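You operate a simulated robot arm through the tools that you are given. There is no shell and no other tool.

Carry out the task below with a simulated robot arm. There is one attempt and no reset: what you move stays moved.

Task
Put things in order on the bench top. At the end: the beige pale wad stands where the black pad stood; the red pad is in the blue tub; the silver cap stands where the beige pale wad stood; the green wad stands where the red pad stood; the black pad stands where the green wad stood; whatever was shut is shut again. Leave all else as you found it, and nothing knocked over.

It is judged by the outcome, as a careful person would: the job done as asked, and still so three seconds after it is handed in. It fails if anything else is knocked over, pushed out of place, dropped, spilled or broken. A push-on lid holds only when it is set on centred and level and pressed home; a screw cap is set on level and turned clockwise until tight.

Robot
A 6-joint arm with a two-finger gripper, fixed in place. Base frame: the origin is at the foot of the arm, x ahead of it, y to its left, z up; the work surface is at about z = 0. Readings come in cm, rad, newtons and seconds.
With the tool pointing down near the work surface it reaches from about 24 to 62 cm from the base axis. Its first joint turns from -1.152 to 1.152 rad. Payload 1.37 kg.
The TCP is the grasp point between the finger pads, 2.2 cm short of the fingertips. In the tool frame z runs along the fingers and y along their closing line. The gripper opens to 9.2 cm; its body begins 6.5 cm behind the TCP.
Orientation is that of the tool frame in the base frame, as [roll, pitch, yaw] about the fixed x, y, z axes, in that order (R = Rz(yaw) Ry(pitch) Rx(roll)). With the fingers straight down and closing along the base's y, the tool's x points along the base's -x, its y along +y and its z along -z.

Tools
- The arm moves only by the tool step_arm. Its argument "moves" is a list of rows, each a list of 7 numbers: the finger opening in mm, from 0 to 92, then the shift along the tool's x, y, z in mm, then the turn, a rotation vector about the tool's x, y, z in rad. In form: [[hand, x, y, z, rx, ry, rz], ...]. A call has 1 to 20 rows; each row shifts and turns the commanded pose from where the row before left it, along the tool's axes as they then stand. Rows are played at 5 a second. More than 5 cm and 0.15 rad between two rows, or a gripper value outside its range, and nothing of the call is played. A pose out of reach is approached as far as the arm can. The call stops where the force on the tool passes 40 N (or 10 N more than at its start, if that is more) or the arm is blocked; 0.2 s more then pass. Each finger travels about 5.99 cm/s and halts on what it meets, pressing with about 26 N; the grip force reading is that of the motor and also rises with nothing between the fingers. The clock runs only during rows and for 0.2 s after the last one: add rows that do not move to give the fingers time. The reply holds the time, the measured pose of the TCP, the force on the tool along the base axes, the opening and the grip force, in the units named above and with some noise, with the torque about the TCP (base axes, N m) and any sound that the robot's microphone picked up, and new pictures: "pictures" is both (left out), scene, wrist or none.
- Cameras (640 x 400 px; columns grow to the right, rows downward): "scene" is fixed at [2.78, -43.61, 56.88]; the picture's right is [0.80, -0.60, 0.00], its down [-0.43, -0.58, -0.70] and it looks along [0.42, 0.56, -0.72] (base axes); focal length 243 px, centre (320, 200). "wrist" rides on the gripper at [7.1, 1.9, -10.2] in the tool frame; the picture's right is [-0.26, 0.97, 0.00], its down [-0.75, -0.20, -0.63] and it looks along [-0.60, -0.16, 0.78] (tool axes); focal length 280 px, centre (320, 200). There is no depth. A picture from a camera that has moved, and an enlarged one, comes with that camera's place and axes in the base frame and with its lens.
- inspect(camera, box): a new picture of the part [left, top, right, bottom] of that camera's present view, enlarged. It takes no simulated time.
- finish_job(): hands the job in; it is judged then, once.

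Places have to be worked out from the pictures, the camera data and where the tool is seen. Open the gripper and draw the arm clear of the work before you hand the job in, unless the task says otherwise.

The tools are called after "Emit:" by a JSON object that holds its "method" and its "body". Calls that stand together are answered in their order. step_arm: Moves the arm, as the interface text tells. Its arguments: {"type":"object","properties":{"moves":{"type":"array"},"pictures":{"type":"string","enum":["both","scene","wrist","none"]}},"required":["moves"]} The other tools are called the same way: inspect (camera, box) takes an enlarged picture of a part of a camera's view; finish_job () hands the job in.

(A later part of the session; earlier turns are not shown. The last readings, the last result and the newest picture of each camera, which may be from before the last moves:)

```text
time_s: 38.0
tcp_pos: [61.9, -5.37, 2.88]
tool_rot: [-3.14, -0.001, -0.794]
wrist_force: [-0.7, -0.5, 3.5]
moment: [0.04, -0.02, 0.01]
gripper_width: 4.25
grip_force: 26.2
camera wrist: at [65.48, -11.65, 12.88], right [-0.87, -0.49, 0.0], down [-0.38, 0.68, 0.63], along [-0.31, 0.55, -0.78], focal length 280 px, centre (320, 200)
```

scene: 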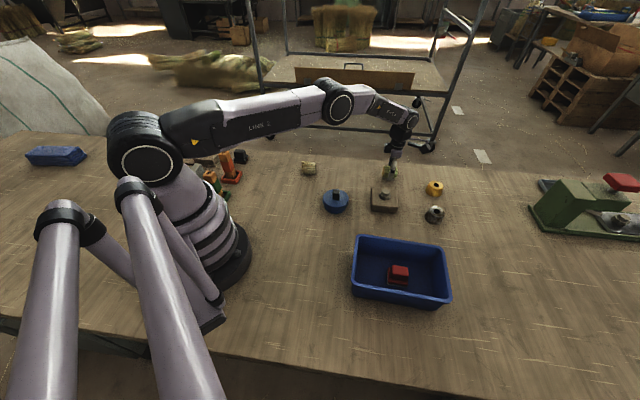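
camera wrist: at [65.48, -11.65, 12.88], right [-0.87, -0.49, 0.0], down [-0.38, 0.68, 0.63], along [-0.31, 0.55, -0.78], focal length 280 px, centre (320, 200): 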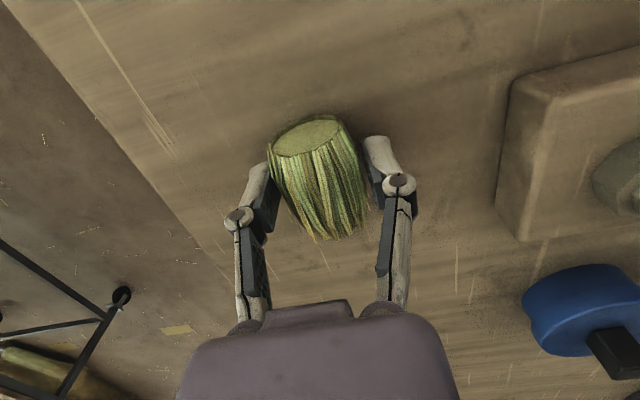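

There is light contact (3.5 N) at (61.9, -5.37). I open slowly and evenly, then rise.

Emit:
{"method": "step_arm", "body": {"moves": [[46, 0, 0, 0, 0, 0, 0], [52, 0, 0, 0, 0, 0, 0], [60, 0, 0, 0, 0, 0, 0], [68, 0, 0, 0, 0, 0, 0], [68, 0, 0, 0, 0, 0, 0], [68, 0, 0, -15, 0, 0, 0], [68, 0, 0, -30, 0, 0, 0], [68, 0, 0, -35, 0, 0, 0], [68, 0, 0, -35, 0, 0, 0], [68, 0, 0, -35, 0, 0, 0], [68, 0, 0, 0, 0, 0, 0]]}}

```text
time_s: 40.4
tcp_pos: [61.82, -5.68, 17.93]
tool_rot: [3.141, 0.0, -0.794]
wrist_force: [-0.7, -1.1, -0.2]
moment: [0.04, -0.05, 0.0]
gripper_width: 6.78
grip_force: 0.0
camera wrist: at [65.58, -12.12, 28.03], right [-0.87, -0.49, 0.0], down [-0.38, 0.68, 0.63], along [-0.31, 0.55, -0.78], focal length 280 px, centre (320, 200)
```

scene: 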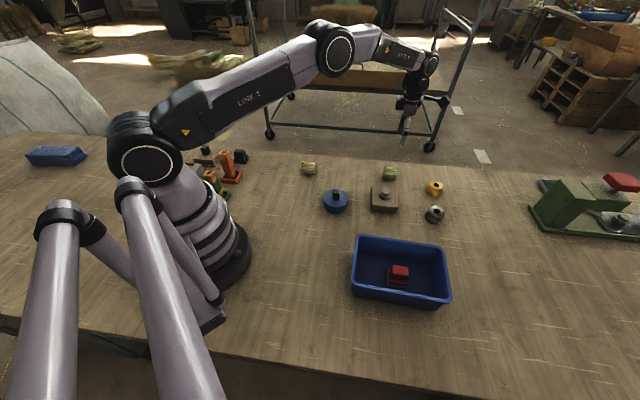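
wrist: 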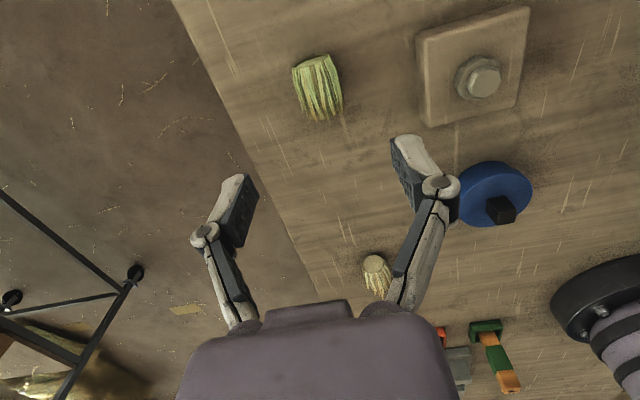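

The green wad now stands in the red pad's old place. Next I go to the black pad near (23.9, 35.3), keeping the camera side pointed away from the tower.

Emit:
{"method": "step_arm", "body": {"moves": [[70, -25, 0, -5, 0, 0, 0], [70, -40, -1, -5, 0, 0, 0], [70, -40, -1, -5, 0, 0, 0], [70, -40, -1, -5, 0, 0, 0], [70, -40, -1, -5, 0, 0, 0], [70, -40, -1, -5, 0, 0, 0], [70, -40, -1, -5, 0, 0, 0], [70, -40, -1, -5, 0, 0, 0], [70, -40, -1, 0, 0, 0, 0], [70, -40, -1, 0, 0, 0, 0], [70, -40, -1, 0, 0, 0, 0], [70, -40, -1, 0, 0, 0, 0], [70, -40, -1, 0, 0, 0, 0], [70, -30, -1, 0, 0, 0, 0], [70, -20, -1, 0, 0, 0, 0], [70, 0, 0, 0, 0, 0, 0], [70, 0, 0, 0, 0, 0, 0]]}}

```text
time_s: 44.0
tcp_pos: [23.97, 34.98, 21.79]
tool_rot: [-3.138, 0.001, -0.795]
wrist_force: [0.1, 0.5, -0.2]
moment: [-0.01, 0.01, -0.03]
gripper_width: 6.99
grip_force: 0.0
camera wrist: at [27.65, 28.61, 31.88], right [-0.87, -0.49, 0.0], down [-0.38, 0.68, 0.63], along [-0.31, 0.55, -0.78], focal length 280 px, centre (320, 200)
```

scene: 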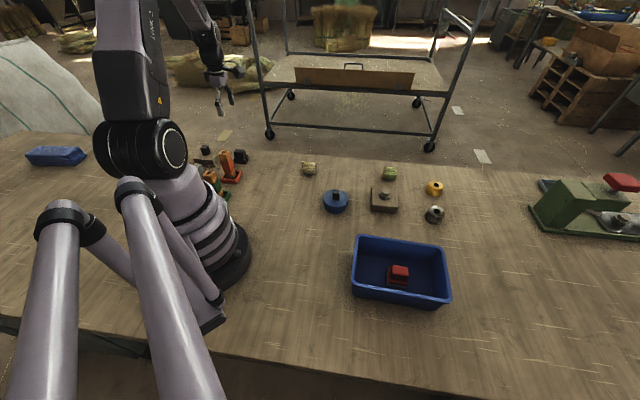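
wrist: 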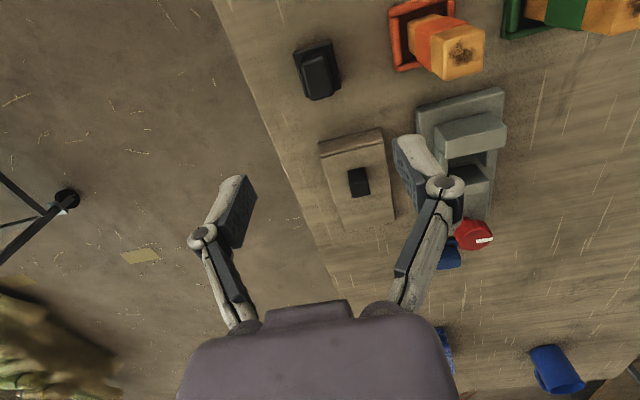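

Emit:
{"method": "inspect", "body": {"camera": "wrist", "box": [270, 20, 370, 120]}}

Emit:
{"method": "inspect", "body": {"camera": "wrist", "box": [260, 0, 640, 240]}}

```text
4.00 times, centred on (320, 70) of wrist
camera zoom: at [27.65, 28.61, 31.88], right [-0.87, -0.49, 0.0], down [-0.38, 0.68, 0.63], along [-0.31, 0.55, -0.78], focal length 1122 px, centre (320, 720)
```

zoom: 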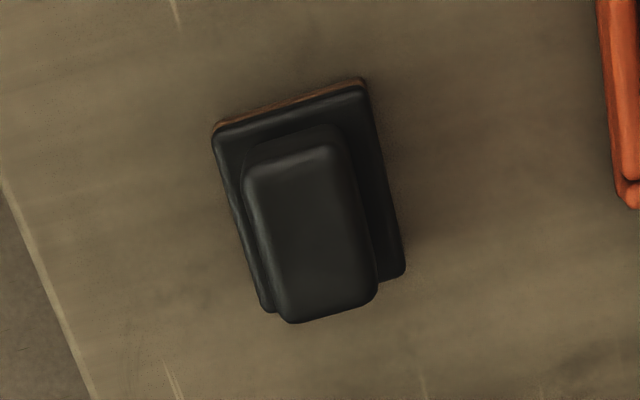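

```text
1.67 times, centred on (450, 120) of wrist
camera zoom: at [27.65, 28.61, 31.88], right [-0.87, -0.49, 0.0], down [-0.38, 0.68, 0.63], along [-0.31, 0.55, -0.78], focal length 467 px, centre (103, 333)
```

zoom: 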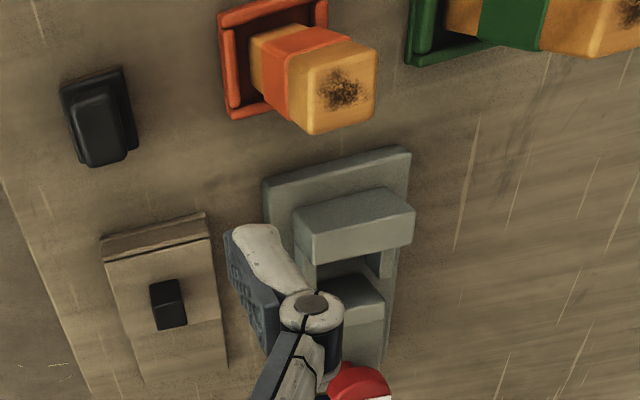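

The black pad has the same shape as the red one and the tool is already aligned with its handle; it is only about 2 mm off sideways. I narrow the fingers to 5.2 cm to stay clear of the tower, and descend part way.

Emit:
{"method": "step_arm", "body": {"moves": [[52, 0, -2, 20, 0, 0, 0], [52, 0, 0, 35, 0, 0, 0], [52, 0, 0, 35, 0, 0, 0], [52, 0, 0, 30, 0, 0, 0], [52, 0, 0, 20, 0, 0, 0], [52, 0, 0, 10, 0, 0, 0], [52, 0, 0, 0, 0, 0, 0]]}}

```text
time_s: 45.6
tcp_pos: [24.12, 35.45, 6.8]
tool_rot: [-3.141, -0.001, -0.795]
wrist_force: [1.2, -0.2, -1.2]
moment: [0.0, -0.03, 0.0]
gripper_width: 5.18
grip_force: 0.0
camera wrist: at [27.78, 29.09, 16.88], right [-0.87, -0.49, 0.0], down [-0.38, 0.68, 0.63], along [-0.31, 0.55, -0.78], focal length 280 px, centre (320, 200)
```

scene: 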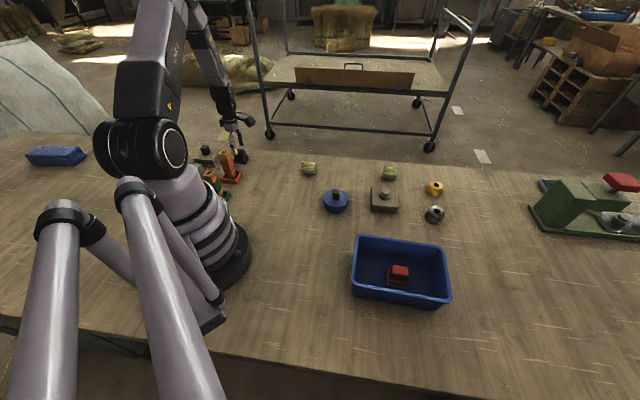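
wrist: 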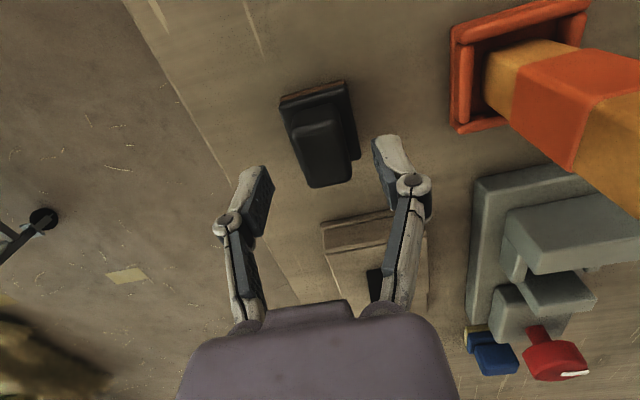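

Emit:
{"method": "inspect", "body": {"camera": "wrist", "box": [220, 70, 440, 208]}}

Emit:
{"method": "inspect", "body": {"camera": "scene", "box": [190, 90, 290, 200]}}

```text
2.90 times, centred on (330, 139) of wrist
camera zoom: at [27.78, 29.09, 16.88], right [-0.87, -0.49, 0.0], down [-0.38, 0.68, 0.63], along [-0.31, 0.55, -0.78], focal length 813 px, centre (291, 377)
```

zoom: 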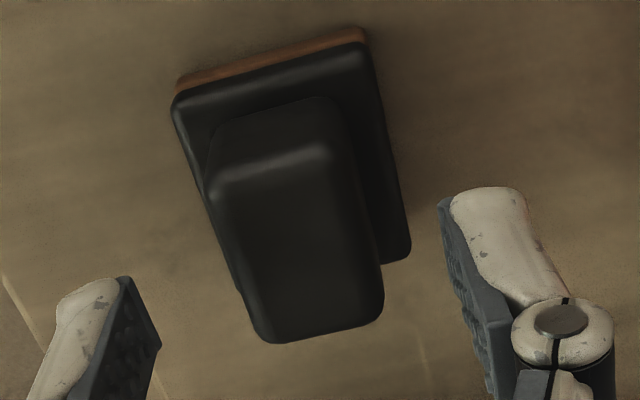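

```text
3.64 times, centred on (240, 145) of scene
camera zoom: at [2.78, -43.61, 56.88], right [0.8, -0.6, 0.0], down [-0.43, -0.58, -0.7], along [0.42, 0.56, -0.72], focal length 883 px, centre (611, 400)
```

zoom: 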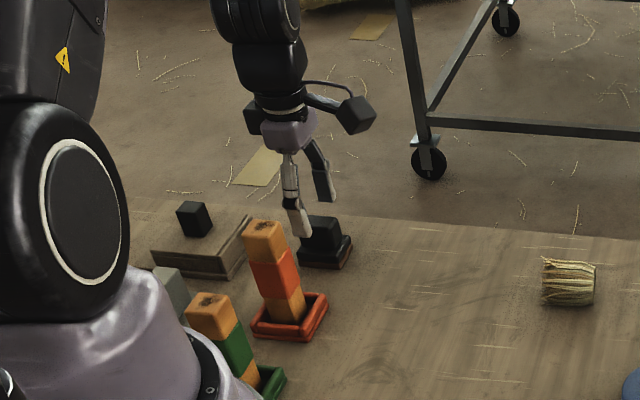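

The handle sits right at the grasp point, and the fingers clear the tower by a few centimetres. I lower to z≈4.05 and close on it.

Emit:
{"method": "step_arm", "body": {"moves": [[52, 0, 0, 10, 0, 0, 0], [52, 0, 0, 10, 0, 0, 0], [52, 0, 0, 7, 0, 0, 0], [45, 0, 0, 0, 0, 0, 0], [30, 0, 0, 0, 0, 0, 0], [15, 0, 0, 0, 0, 0, 0], [10, 0, 0, 0, 0, 0, 0], [10, 0, 0, 0, 0, 0, 0], [10, 0, 0, 0, 0, 0, 0]], "pictures": "wrist"}}

```text
time_s: 47.6
tcp_pos: [24.01, 35.44, 4.11]
tool_rot: [-3.139, 0.002, -0.795]
wrist_force: [0.8, -0.7, 0.6]
moment: [-0.03, 0.03, 0.01]
gripper_width: 2.52
grip_force: 26.5
camera wrist: at [27.68, 29.13, 14.22], right [-0.87, -0.49, 0.0], down [-0.38, 0.68, 0.63], along [-0.31, 0.55, -0.78], focal length 280 px, centre (320, 200)
```

wrist: 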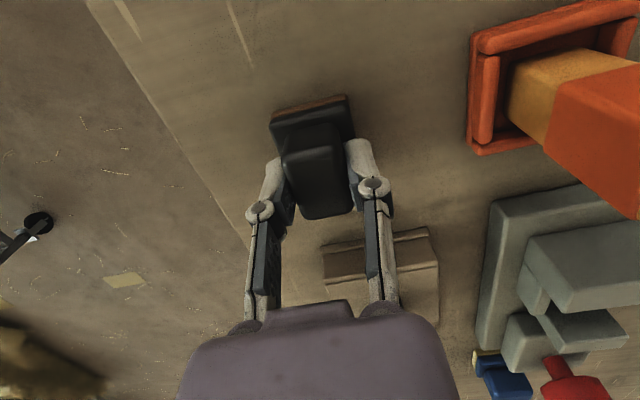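

The black pad is held at 2.52 cm (TCP at (24.0, 35.4)). I lift it and carry it to the green wad's old place at (25.5, 21.4).

Emit:
{"method": "step_arm", "body": {"moves": [[10, 0, 0, -15, 0, 0, 0], [10, 0, 0, -30, 0, 0, 0], [10, 0, 0, -35, 0, 0, 0], [10, 0, 0, -35, 0, 0, 0], [10, 0, 0, -25, 0, 0, 0], [10, 15, 12, 0, 0, 0, 0], [10, 25, 20, 0, 0, 0, 0], [10, 27, 21, 0, 0, 0, 0], [10, 27, 21, 0, 0, 0, 0], [10, 15, 14, 0, 0, 0, 0], [10, 0, 0, 0, 0, 0, 0], [10, 0, 0, 0, 0, 0, 0]]}}

```text
time_s: 50.2
tcp_pos: [25.47, 21.51, 18.01]
tool_rot: [-3.14, 0.0, -0.794]
wrist_force: [-0.2, 0.8, -1.9]
moment: [0.02, 0.0, -0.05]
gripper_width: 2.53
grip_force: 25.7
camera wrist: at [28.99, 15.08, 28.19], right [-0.87, -0.49, 0.0], down [-0.38, 0.68, 0.63], along [-0.31, 0.55, -0.78], focal length 280 px, centre (320, 200)
```

scene: 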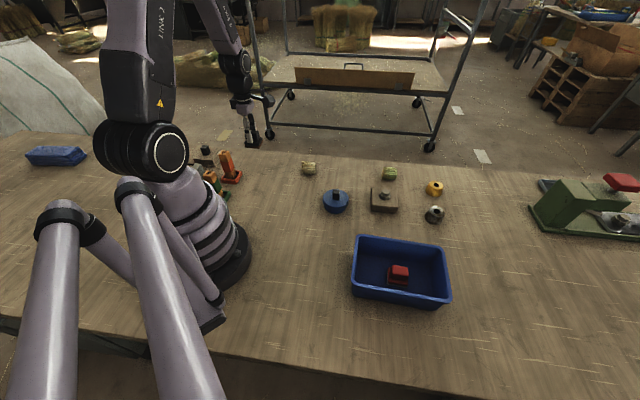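
wrist: 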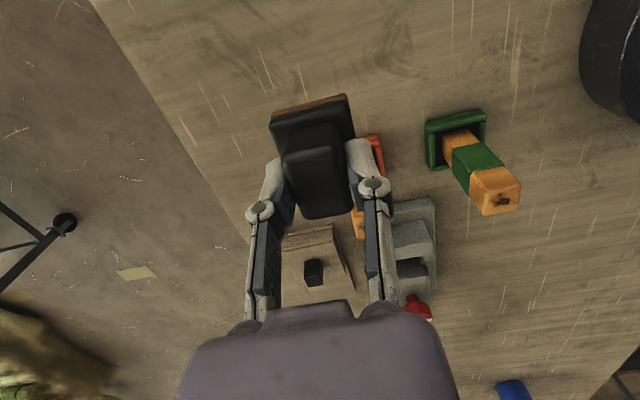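

I am over the green wad's old place, (25.47, 21.5). I lower to just above the table.

Emit:
{"method": "step_arm", "body": {"moves": [[10, 0, 0, 30, 0, 0, 0], [10, 0, 0, 35, 0, 0, 0], [10, 0, 0, 35, 0, 0, 0], [10, 0, 0, 25, 0, 0, 0], [10, 0, 0, 8, 0, 0, 0], [10, 0, 0, 0, 0, 0, 0]], "pictures": "none"}}

Emit:
{"method": "step_arm", "body": {"moves": [[10, 0, 0, 2, 0, 0, 0], [10, 0, 0, 2, 0, 0, 0], [10, 0, 0, 0, 0, 0, 0]], "pictures": "none"}}

```text
time_s: 51.6
tcp_pos: [25.4, 21.47, 4.61]
tool_rot: [-3.14, 0.001, -0.794]
wrist_force: [1.3, -0.3, -1.3]
moment: [0.02, -0.01, 0.05]
gripper_width: 2.52
grip_force: 26.0
```

```text
time_s: 52.4
tcp_pos: [25.49, 21.58, 4.41]
tool_rot: [-3.141, 0.001, -0.794]
wrist_force: [0.4, 1.0, -0.1]
moment: [0.02, -0.01, 0.0]
gripper_width: 2.53
grip_force: 25.9
```

Emit:
{"method": "step_arm", "body": {"moves": [[10, 0, 0, 2, 0, 0, 0], [10, 0, 0, 1, 0, 0, 0], [10, 0, 0, 0, 0, 0, 0]], "pictures": "none"}}

```text
time_s: 53.2
tcp_pos: [25.49, 21.53, 4.1]
tool_rot: [-3.139, -0.002, -0.793]
wrist_force: [-2.3, 1.5, 11.3]
moment: [-0.05, 0.07, 0.0]
gripper_width: 2.52
grip_force: 25.8
```

The pad rests on the bench (11 N). I back off a millimetre, open and rise.

Emit:
{"method": "step_arm", "body": {"moves": [[10, 0, 0, -1, 0, 0, 0], [30, 0, 0, 0, 0, 0, 0], [45, 0, 0, 0, 0, 0, 0], [52, 0, 0, 0, 0, 0, 0], [52, 0, 0, -15, 0, 0, 0], [52, 0, 0, -25, 0, 0, 0], [52, 0, 0, -35, 0, 0, 0], [52, 0, 0, -40, 0, 0, 0], [52, 0, 0, -40, 0, 0, 0], [52, 0, 0, 0, 0, 0, 0]]}}

```text
time_s: 55.4
tcp_pos: [25.43, 21.27, 19.63]
tool_rot: [-3.141, 0.0, -0.796]
wrist_force: [0.3, -0.8, 0.5]
moment: [0.0, -0.02, 0.02]
gripper_width: 5.2
grip_force: 0.0
camera wrist: at [29.0, 15.0, 29.73], right [-0.87, -0.49, 0.0], down [-0.38, 0.68, 0.63], along [-0.31, 0.55, -0.78], focal length 280 px, centre (320, 200)
```

scene: 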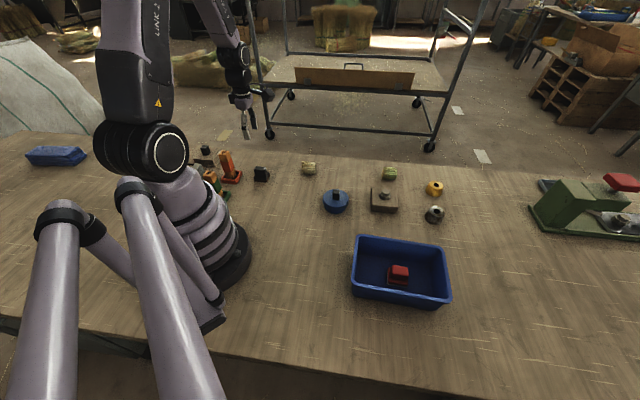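
wrist: 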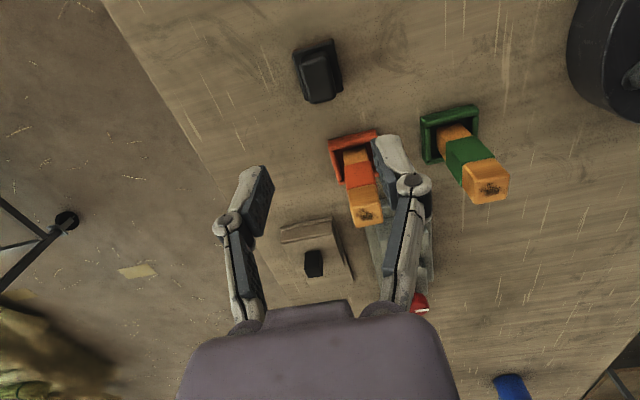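

The black pad stands in the green wad's old place. Next is the beige wad near (41.1, 14.7); I move above it with the same tool heading.

Emit:
{"method": "step_arm", "body": {"moves": [[70, 25, -10, 0, 0, 0, 0], [70, 37, -16, 0, 0, 0, 0], [70, 37, -16, 0, 0, 0, 0], [70, 37, -16, 10, 0, 0, 0], [70, 20, -8, 20, 0, 0, 0], [70, 0, 0, 20, 0, 0, 0], [70, 0, 0, 0, 0, 0, 0], [70, 0, 0, 0, 0, 0, 0]]}}

```text
time_s: 57.2
tcp_pos: [41.18, 14.89, 14.93]
tool_rot: [-3.14, 0.0, -0.794]
wrist_force: [-0.1, 0.7, -0.3]
moment: [0.02, -0.01, -0.01]
gripper_width: 6.99
grip_force: 0.1
camera wrist: at [44.8, 8.49, 24.97], right [-0.87, -0.49, 0.0], down [-0.38, 0.68, 0.63], along [-0.31, 0.55, -0.78], focal length 280 px, centre (320, 200)
```

scene: 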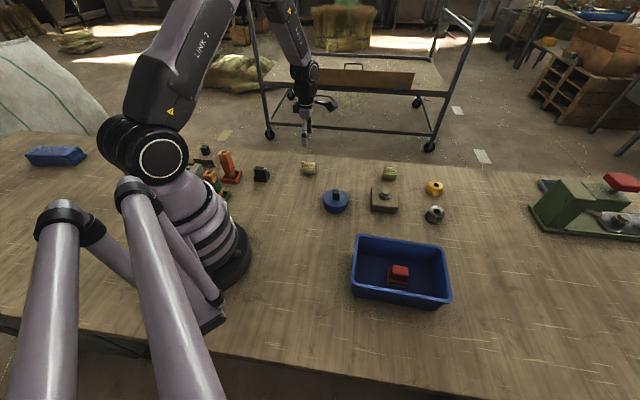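
wrist: 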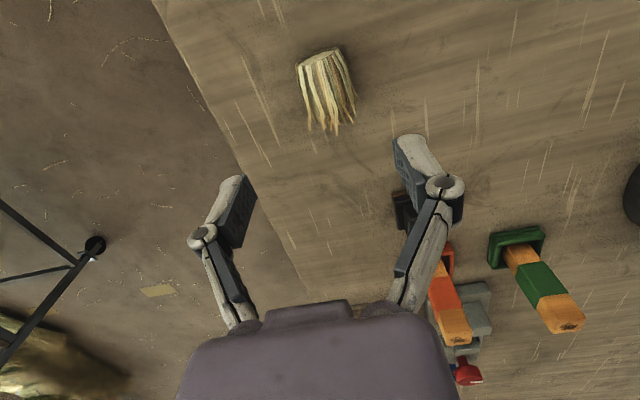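

Emit:
{"method": "inspect", "body": {"camera": "wrist", "box": [270, 30, 380, 150]}}

```text
3.33 times, centred on (325, 90) of wrist
camera zoom: at [44.8, 8.49, 24.97], right [-0.87, -0.49, 0.0], down [-0.38, 0.68, 0.63], along [-0.31, 0.55, -0.78], focal length 935 px, centre (303, 567)
```

zoom: 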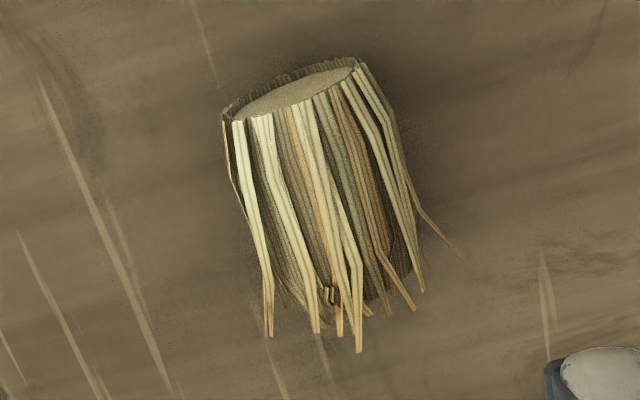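

The wad's solid body is centred about 4 mm in tool x and 8 mm in tool y from the grasp axis, near (40.9, 14.05), and turned by about 4°. I correct for that and descend part way.

Emit:
{"method": "step_arm", "body": {"moves": [[70, 4, 8, 0, 0, 0, -0.07], [70, 0, 0, 30, 0, 0, 0], [70, 0, 0, 35, 0, 0, 0], [70, 0, 0, 25, 0, 0, 0], [70, 0, 0, 10, 0, 0, 0], [70, 0, 0, 0, 0, 0, 0]], "pictures": "wrist"}}

Emit:
{"method": "inspect", "body": {"camera": "wrist", "box": [200, 60, 460, 240]}}

```text
time_s: 58.6
tcp_pos: [41.1, 14.05, 4.72]
tool_rot: [-3.139, 0.0, -0.723]
wrist_force: [-0.1, -0.1, 0.7]
moment: [0.0, -0.04, -0.01]
gripper_width: 6.98
grip_force: 0.0
camera wrist: at [45.21, 8.01, 14.81], right [-0.84, -0.55, 0.0], down [-0.43, 0.65, 0.63], along [-0.34, 0.52, -0.78], focal length 280 px, centre (320, 200)
```

wrist: 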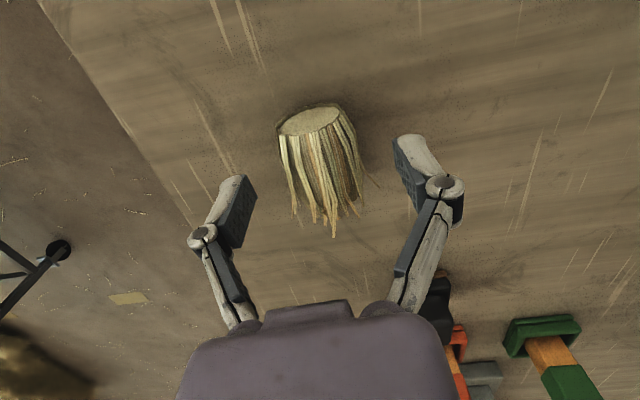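

```text
2.22 times, centred on (330, 150) of wrist
camera zoom: at [45.21, 8.01, 14.81], right [-0.84, -0.55, 0.0], down [-0.43, 0.65, 0.63], along [-0.34, 0.52, -0.78], focal length 623 px, centre (298, 311)
```

zoom: 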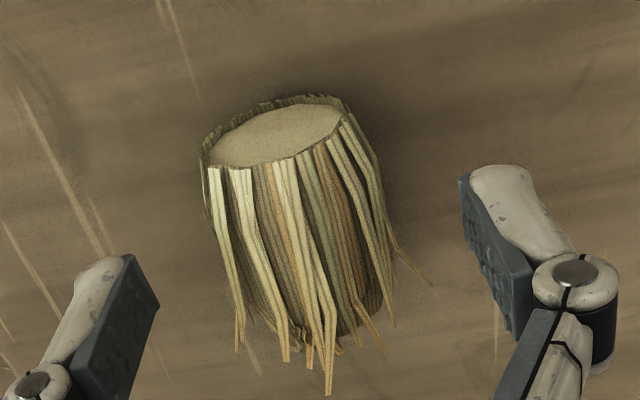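

The wad is now centred between the fingers. I lower to z≈2.7 and close.

Emit:
{"method": "step_arm", "body": {"moves": [[70, 0, 0, 12, 0, 0, 0], [70, 0, 0, 8, 0, 0, 0], [60, 0, 0, 0, 0, 0, 0], [50, 0, 0, 0, 0, 0, 0], [42, 0, 0, 0, 0, 0, 0], [34, 0, 0, 0, 0, 0, 0], [25, 0, 0, 0, 0, 0, 0], [20, 0, 0, 0, 0, 0, 0], [20, 0, 0, 0, 0, 0, 0]], "pictures": "wrist"}}

```text
time_s: 60.6
tcp_pos: [40.99, 13.95, 2.8]
tool_rot: [-3.141, -0.001, -0.726]
wrist_force: [0.5, -0.4, 3.9]
moment: [0.05, -0.05, 0.0]
gripper_width: 4.27
grip_force: 26.4
camera wrist: at [45.12, 7.96, 12.8], right [-0.84, -0.55, 0.0], down [-0.43, 0.65, 0.63], along [-0.34, 0.52, -0.78], focal length 280 px, centre (320, 200)
```

wrist: 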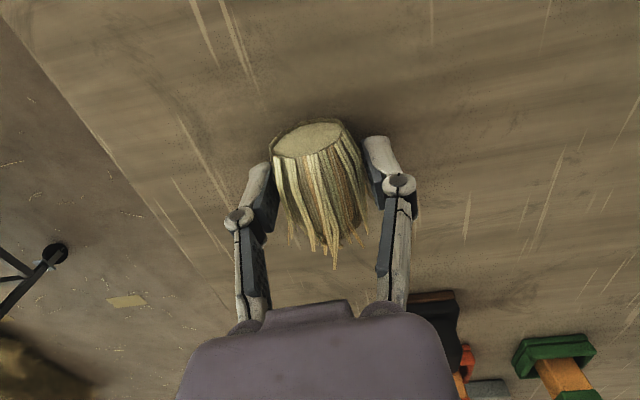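

The beige wad is held at 4.27 cm; its original place is (41.0, 13.95). I lift it and carry it to the black pad's former place at (24.2, 35.3).

Emit:
{"method": "step_arm", "body": {"moves": [[20, 0, 0, -10, 0, 0, 0], [20, 0, 0, -20, 0, 0, 0], [20, 0, 0, -35, 0, 0, 0], [20, 0, 0, -35, 0, 0, 0], [20, 0, 0, -35, 0, 0, 0], [20, 0, 0, -15, 0, 0, 0], [20, -17, -3, 0, 0, 0, 0], [20, -35, -6, 0, 0, 0, 0], [20, -37, -7, 0, 0, 0, 0], [20, -37, -7, 0, 0, 0, 0], [20, -37, -7, 0, 0, 0, 0], [20, -37, -7, 0, 0, 0, 0], [20, -37, -6, 0, 0, 0, 0], [20, -30, -5, 0, 0, 0, 0], [20, 0, 0, 0, 0, 0, 0], [20, 0, 0, 0, 0, 0, 0]]}}

```text
time_s: 64.0
tcp_pos: [23.95, 35.56, 17.91]
tool_rot: [-3.14, 0.001, -0.724]
wrist_force: [0.0, 0.0, -0.3]
moment: [-0.02, 0.01, 0.01]
gripper_width: 4.22
grip_force: 26.4
camera wrist: at [28.02, 29.5, 27.98], right [-0.84, -0.55, 0.0], down [-0.43, 0.65, 0.63], along [-0.34, 0.52, -0.78], focal length 280 px, centre (320, 200)
```

scene: 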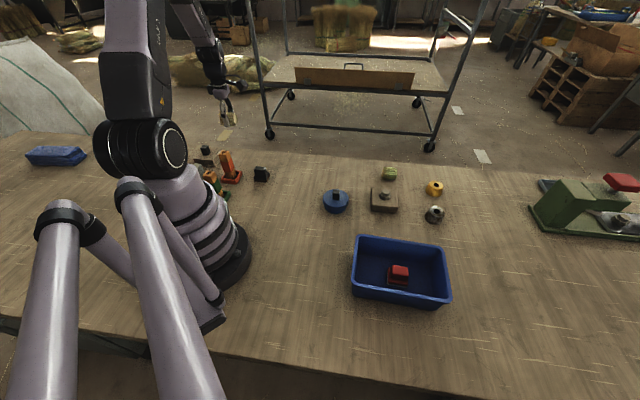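
wrist: 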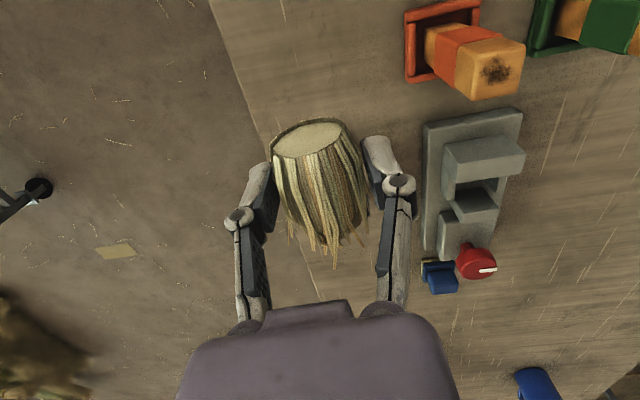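

I trim 4 mm towards the target and lower to just above the table.

Emit:
{"method": "step_arm", "body": {"moves": [[20, 4, 0, 25, 0, 0, 0], [20, 0, 0, 35, 0, 0, 0], [20, 0, 0, 35, 0, 0, 0], [20, 0, 0, 30, 0, 0, 0], [20, 0, 0, 15, 0, 0, 0], [20, 0, 0, 7, 0, 0, 0], [20, 0, 0, 0, 0, 0, 0]], "pictures": "both"}}

```text
time_s: 65.6
tcp_pos: [24.39, 35.25, 3.07]
tool_rot: [-3.139, 0.0, -0.726]
wrist_force: [0.1, -0.1, 0.0]
moment: [-0.01, -0.02, 0.0]
gripper_width: 4.24
grip_force: 26.2
camera wrist: at [28.5, 29.1, 13.16], right [-0.84, -0.55, 0.0], down [-0.43, 0.65, 0.63], along [-0.34, 0.52, -0.78], focal length 280 px, centre (320, 200)
```

scene: 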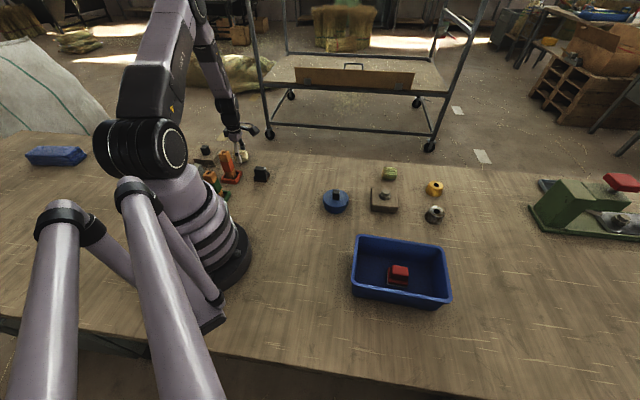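
wrist: 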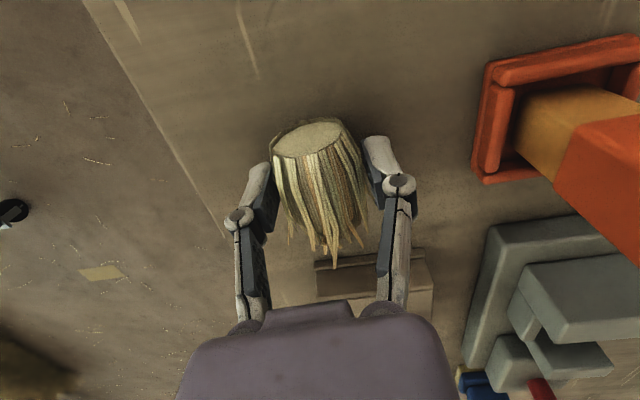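

The tower and wooden box are well clear. I lower the last couple of millimetres until light contact.

Emit:
{"method": "step_arm", "body": {"moves": [[20, 0, 0, 2, 0, 0, 0], [20, 0, 0, 1, 0, 0, 0], [20, 0, 0, 0, 0, 0, 0]], "pictures": "none"}}

```text
time_s: 66.4
tcp_pos: [24.35, 35.03, 2.76]
tool_rot: [-3.14, 0.001, -0.725]
wrist_force: [-7.4, -0.9, 16.7]
moment: [0.07, 0.16, 0.06]
gripper_width: 4.24
grip_force: 25.9
```

It is in contact with about 17 N, slightly more than needed. I ease up 1.5 mm, then open slowly and rise.

Emit:
{"method": "step_arm", "body": {"moves": [[20, 0, 0, -1.5, 0, 0, 0], [46, 0, 0, 0, 0, 0, 0], [52, 0, 0, 0, 0, 0, 0], [58, 0, 0, 0, 0, 0, 0], [62, 0, 0, 0, 0, 0, 0], [62, 0, 0, 0, 0, 0, 0], [62, 0, 0, -15, 0, 0, 0], [62, 0, 0, -30, 0, 0, 0], [62, 0, 0, -35, 0, 0, 0], [62, 0, 0, -40, 0, 0, 0], [62, 0, 0, -40, 0, 0, 0], [62, 0, 0, 0, 0, 0, 0]]}}

```text
time_s: 69.0
tcp_pos: [24.47, 34.84, 19.27]
tool_rot: [-3.141, 0.0, -0.724]
wrist_force: [-0.2, -0.5, 0.4]
moment: [-0.01, -0.02, 0.02]
gripper_width: 6.22
grip_force: 0.0
camera wrist: at [28.61, 28.8, 29.29], right [-0.84, -0.55, 0.0], down [-0.43, 0.65, 0.63], along [-0.34, 0.52, -0.78], focal length 280 px, centre (320, 200)
```

scene: 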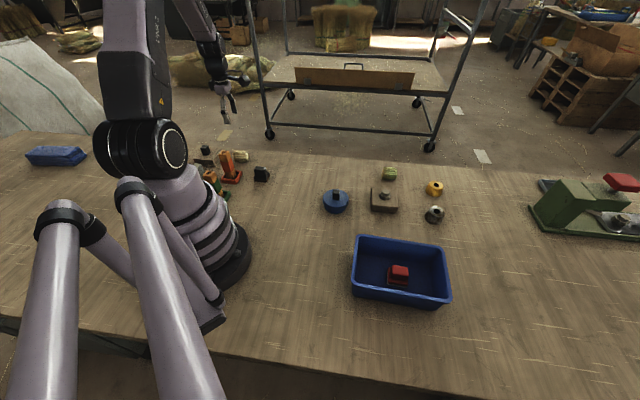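
wrist: 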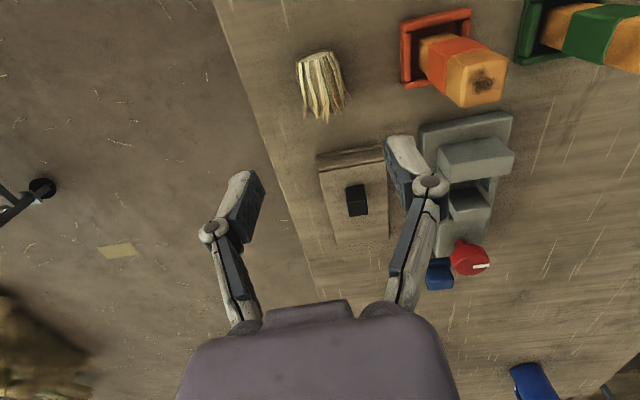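

The beige wad stands in the black pad's place. The silver cap is far out, at about (58.3, -25.2) with r≈63.5, so I'll grip it with the fingers closing tangentially and the tool tilted outward. First I turn the wrist back and swing over there at height.

Emit:
{"method": "step_arm", "body": {"moves": [[62, 0, 0, -3, 0, 0, 0.1415], [62, 0, 0, -3, 0, 0, 0.1415], [62, 0, 0, -3, 0, 0, 0.1415], [62, 0, 0, -3, 0, 0, 0.1415], [62, 0, 0, -3, 0, 0, 0.1415], [62, 0, 0, -3, 0, 0, 0.1415], [62, 0, 0, -3, 0, 0, 0.1415], [62, 0, 0, 0, 0, 0, 0.1415], [62, 0, 0, 0, 0, 0, 0.1415], [62, 0, 0, 0, 0, 0, 0.1415], [62, 0, 0, 0, 0, 0, 0]], "pictures": "none"}}

Emit:
{"method": "step_arm", "body": {"moves": [[70, 10, -17, 0, 0, 0, 0], [70, 21, -34, 0, 0, 0, 0], [70, 21, -34, 0, 0, 0, 0], [70, 21, -34, 0, 0, 0, 0], [70, 21, -34, 0, 0, 0, 0], [70, 21, -34, 0, 0, 0, 0], [70, 21, -34, 0, 0, 0, 0], [70, 21, -34, 0, 0, 0, 0], [70, 21, -34, 0, 0, 0, 0], [70, 21, -34, 0, 0, 0, 0], [70, 21, -34, 0, 0, 0, 0], [70, 21, -34, 0, 0, 0, 0], [70, 21, -34, 0, 0, 0, 0], [70, 21, -34, 0, 0, 0, 0], [70, 21, -34, 0, 0, 0, 0], [70, 20, -30, 0, 0, 0, 0], [70, 13, -20, 0, 0, 0, 0], [70, 0, 0, 0, 0, 0, 0]], "pictures": "scene"}}

```text
time_s: 71.4
tcp_pos: [24.39, 35.04, 21.01]
tool_rot: [-3.141, 0.0, -2.142]
wrist_force: [0.4, 1.0, 0.8]
moment: [-0.01, -0.02, -0.01]
gripper_width: 6.21
grip_force: 0.1
```

```text
time_s: 75.2
tcp_pos: [51.88, -22.63, 20.87]
tool_rot: [3.14, 0.003, -2.14]
wrist_force: [-0.3, -0.2, -0.4]
moment: [0.0, -0.03, 0.01]
gripper_width: 7.02
grip_force: 0.2
```

scene: 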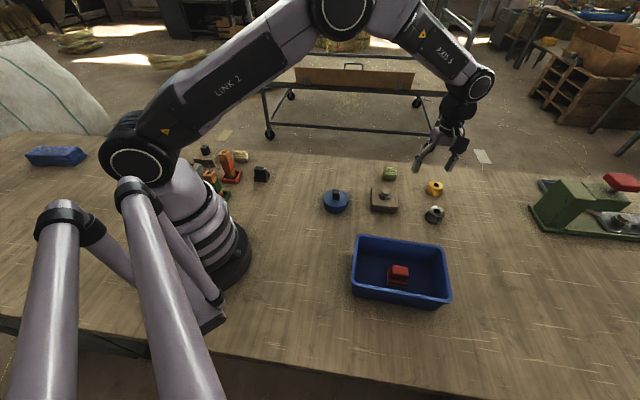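

I finish turning the tool to the radial heading and look at the silver cap.

Emit:
{"method": "step_arm", "body": {"moves": [[80, 0, 0, 0, 0, 0, 0.1415], [80, 0, 0, 0, 0, 0, 0.1415], [80, 0, 0, 0, 0, 0, 0.1415], [80, 0, 0, 0, 0, 0, 0.1415], [80, 0, 0, 0, 0, 0, 0.1415], [80, 0, 0, 0, 0, 0, 0.1415], [80, 0, 0, 0, 0, 0, 0.1415], [80, 0, 0, 0, 0, 0, 0.1415], [80, 0, 0, 0, 0, 0, 0.1415], [80, 0, 0, 0, 0, 0, 0.1415], [80, 0, 0, 0, 0, 0, 0]], "pictures": "wrist"}}

Emit:
{"method": "inspect", "body": {"camera": "wrist", "box": [240, 80, 400, 240]}}

Emit:
{"method": "inspect", "body": {"camera": "scene", "box": [405, 170, 465, 235]}}

```text
time_s: 77.6
tcp_pos: [51.9, -22.53, 20.89]
tool_rot: [3.14, 0.001, 2.726]
wrist_force: [-0.4, 0.9, -0.9]
moment: [0.04, -0.02, 0.0]
gripper_width: 8.01
grip_force: 0.0
camera wrist: at [46.3, -17.92, 31.02], right [0.63, 0.78, 0.0], down [0.61, -0.49, 0.62], along [0.49, -0.39, -0.78], focal length 280 px, centre (320, 200)
```

wrist: 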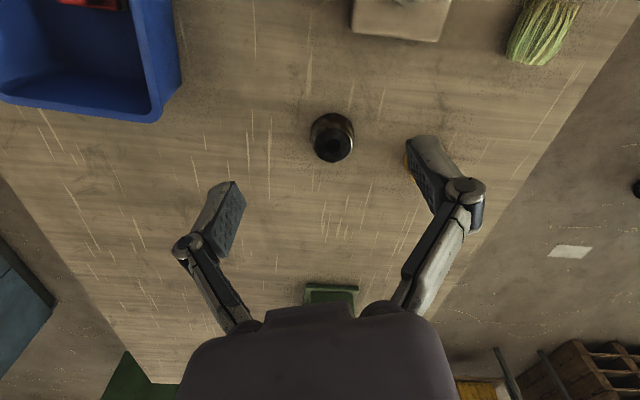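

```text
2.50 times, centred on (320, 160) of wrist
camera zoom: at [46.3, -17.92, 31.02], right [0.63, 0.78, 0.0], down [0.61, -0.49, 0.62], along [0.49, -0.39, -0.78], focal length 701 px, centre (320, 300)
```

zoom: 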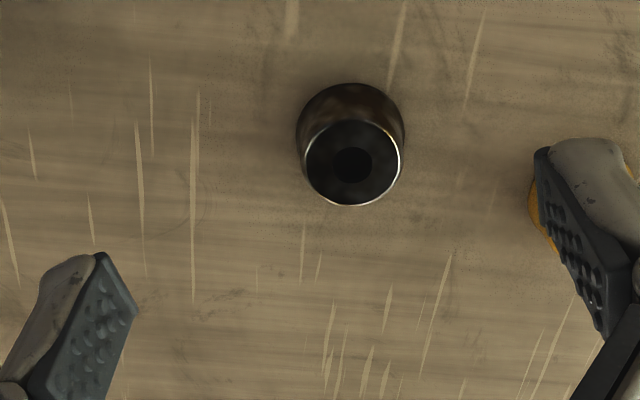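

```text
6.15 times, centred on (435, 202) of scene
camera zoom: at [2.78, -43.61, 56.88], right [0.8, -0.6, 0.0], down [-0.43, -0.58, -0.7], along [0.42, 0.56, -0.72], focal length 1494 px, centre (-388, 185)
```

zoom: 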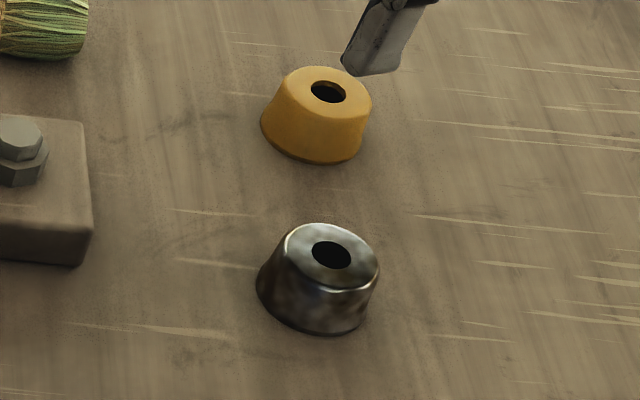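

The silver cap is a truncated cone about 5.1 cm wide at the base, 4.4 cm at the top and 2.9 cm tall, at about (58.65, -26.0). I tilt the tool 0.2 rad outward and approach above it.

Emit:
{"method": "step_arm", "body": {"moves": [[76, 0, 0, 0, 0, -0.1, 0], [76, 0, 0, 0, 0, -0.1, 0], [76, -9.2, -0.9, 28.2, 0, 0, 0], [76, -9.2, -0.9, 28.2, 0, 0, 0], [76, -9.2, -0.9, 28.2, 0, 0, 0], [76, -9.2, -0.9, 28.2, 0, 0, 0], [76, -9.2, -0.9, 28.2, 0, 0, 0], [76, 0, 0, 0, 0, 0, 0], [76, 0, 0, 0, 0, 0, 0]]}}

Emit:
{"method": "inspect", "body": {"camera": "wrist", "box": [200, 80, 460, 240]}}

```text
time_s: 79.6
tcp_pos: [58.53, -26.1, 7.84]
tool_rot: [3.142, 0.199, 2.727]
wrist_force: [0.0, 0.1, -0.5]
moment: [0.0, 0.0, -0.01]
gripper_width: 7.61
grip_force: 0.1
camera wrist: at [51.1, -20.66, 16.32], right [0.62, 0.78, 0.05], down [0.48, -0.43, 0.76], along [0.62, -0.45, -0.65], focal length 280 px, centre (320, 200)
```

scene: 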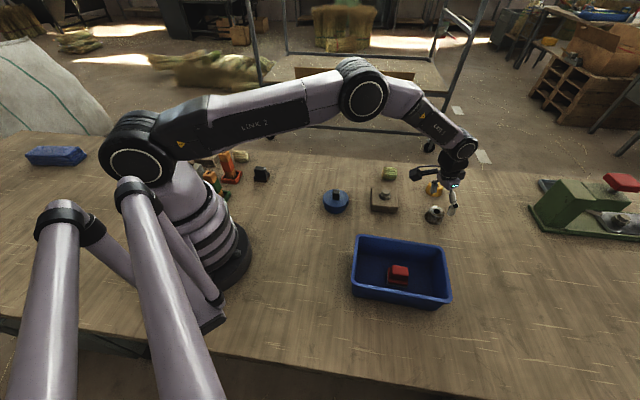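
wrist: 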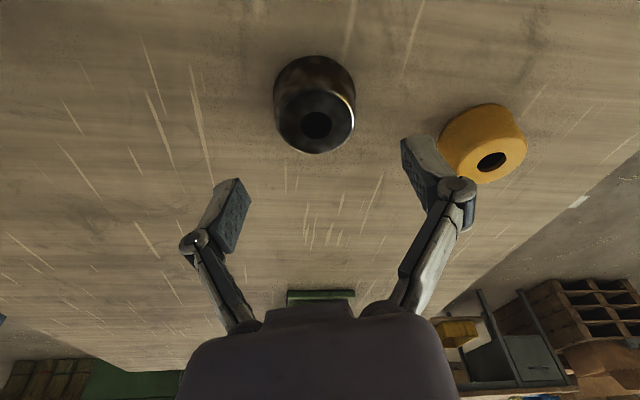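

```text
2.46 times, centred on (330, 160) of wrist
camera zoom: at [51.1, -20.66, 16.32], right [0.62, 0.78, 0.05], down [0.48, -0.43, 0.76], along [0.62, -0.45, -0.65], focal length 690 px, centre (295, 298)
```

zoom: 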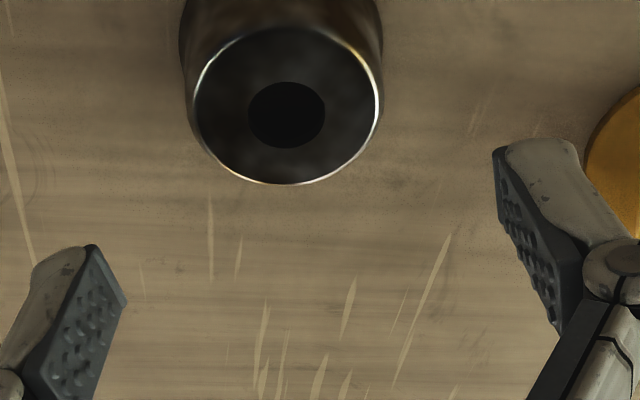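

The cap is centred between the fingers within about 1–2 mm. I descend along the vertical (in tilted tool axes) to just above gripping height.

Emit:
{"method": "step_arm", "body": {"moves": [[76, 3.1, 0.4, 12.3, 0, 0, 0], [76, 3.1, 0.4, 12.3, 0, 0, 0], [76, 3.1, 0.3, 12.3, 0, 0, 0], [76, 0, 0, 0, 0, 0, 0], [76, 0, 0, 0, 0, 0, 0]]}}

Emit:
{"method": "inspect", "body": {"camera": "wrist", "box": [200, 80, 460, 240]}}

Emit:
{"method": "inspect", "body": {"camera": "scene", "box": [390, 130, 490, 240]}}

```text
time_s: 80.8
tcp_pos: [58.43, -25.75, 4.16]
tool_rot: [3.139, 0.201, 2.728]
wrist_force: [0.0, -0.7, -0.2]
moment: [0.0, -0.02, 0.02]
gripper_width: 7.62
grip_force: 0.0
camera wrist: at [50.95, -20.37, 12.63], right [0.62, 0.78, 0.05], down [0.48, -0.43, 0.76], along [0.62, -0.45, -0.65], focal length 280 px, centre (320, 200)
```

scene: 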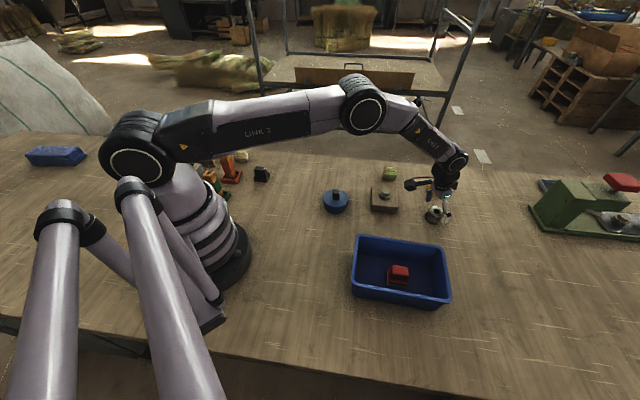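
wrist: 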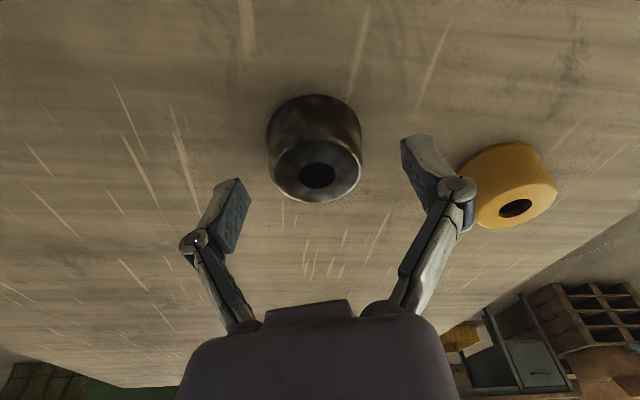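

```text
2.46 times, centred on (330, 160) of wrist
camera zoom: at [50.95, -20.37, 12.63], right [0.62, 0.78, 0.05], down [0.48, -0.43, 0.76], along [0.62, -0.45, -0.65], focal length 690 px, centre (295, 298)
```

zoom: 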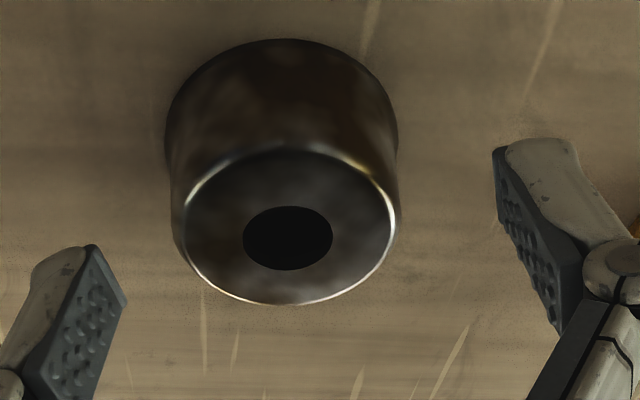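

```text
3.64 times, centred on (440, 185) of scene
camera zoom: at [2.78, -43.61, 56.88], right [0.8, -0.6, 0.0], down [-0.43, -0.58, -0.7], along [0.42, 0.56, -0.72], focal length 883 px, centre (-116, 254)
```

zoom: 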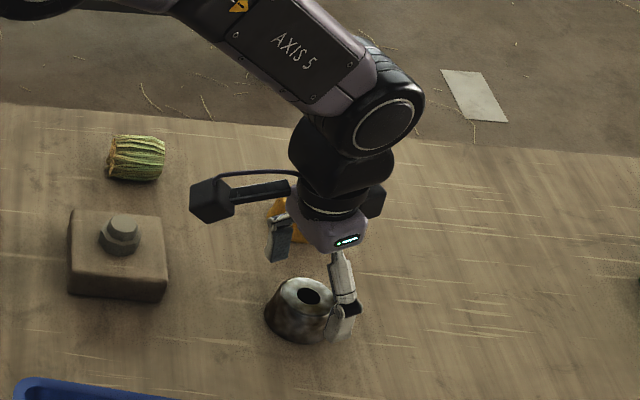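

The cap lies between the fingers with the same clearance on both sides. I go down to z≈2.75 and close gently.

Emit:
{"method": "step_arm", "body": {"moves": [[76, 1.5, -0.6, 7, 0, 0, 0], [76, 1.5, -0.6, 6.5, 0, 0, 0], [76, 0, 0, 0, 0, 0, 0], [68, 0, 0, 0, 0, 0, 0], [60, 0, 0, 0, 0, 0, 0], [54, 0, 0, 0, 0, 0, 0], [48, 0, 0, 0, 0, 0, 0], [40, 0, 0, 0, 0, 0, 0], [32, 0, 0, 0, 0, 0, 0], [30, 0, 0, 0, 0, 0, 0], [30, 0, 0, 0, 0, 0, 0]], "pictures": "both"}}

Emit:
{"method": "inspect", "body": {"camera": "wrist", "box": [200, 80, 460, 240]}}

Emit:
{"method": "inspect", "body": {"camera": "scene", "box": [390, 150, 490, 240]}}

```text
time_s: 83.2
tcp_pos: [58.25, -25.81, 2.75]
tool_rot: [3.139, 0.201, 2.726]
wrist_force: [0.2, -0.8, 3.4]
moment: [-0.09, 0.04, -0.02]
gripper_width: 4.55
grip_force: 25.9
camera wrist: at [50.89, -20.41, 11.27], right [0.62, 0.78, 0.05], down [0.48, -0.43, 0.76], along [0.62, -0.45, -0.65], focal length 280 px, centre (320, 200)
```

scene: 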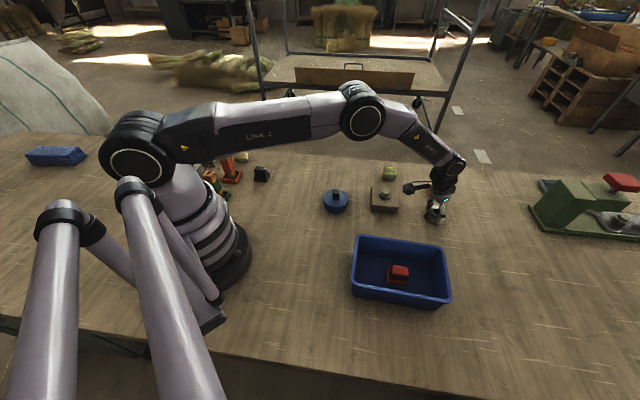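
wrist: 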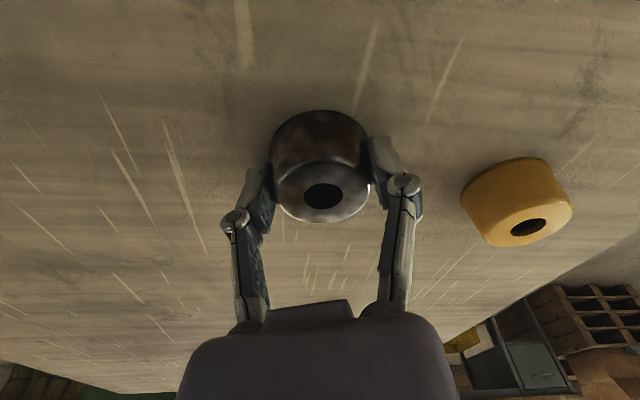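

```text
2.46 times, centred on (330, 160) of wrist
camera zoom: at [50.89, -20.41, 11.27], right [0.62, 0.78, 0.05], down [0.48, -0.43, 0.76], along [0.62, -0.45, -0.65], focal length 690 px, centre (295, 298)
```

zoom: 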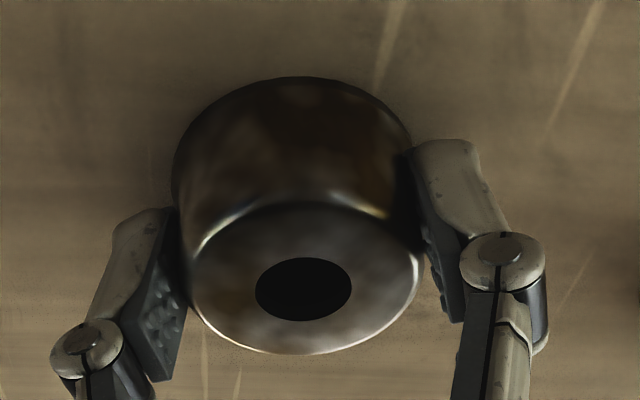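

```text
4.44 times, centred on (440, 195) of scene
camera zoom: at [2.78, -43.61, 56.88], right [0.8, -0.6, 0.0], down [-0.43, -0.58, -0.7], along [0.42, 0.56, -0.72], focal length 1079 px, centre (-213, 222)
```

zoom: 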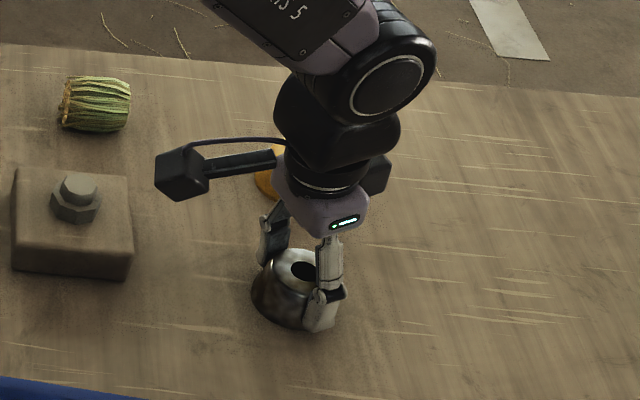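

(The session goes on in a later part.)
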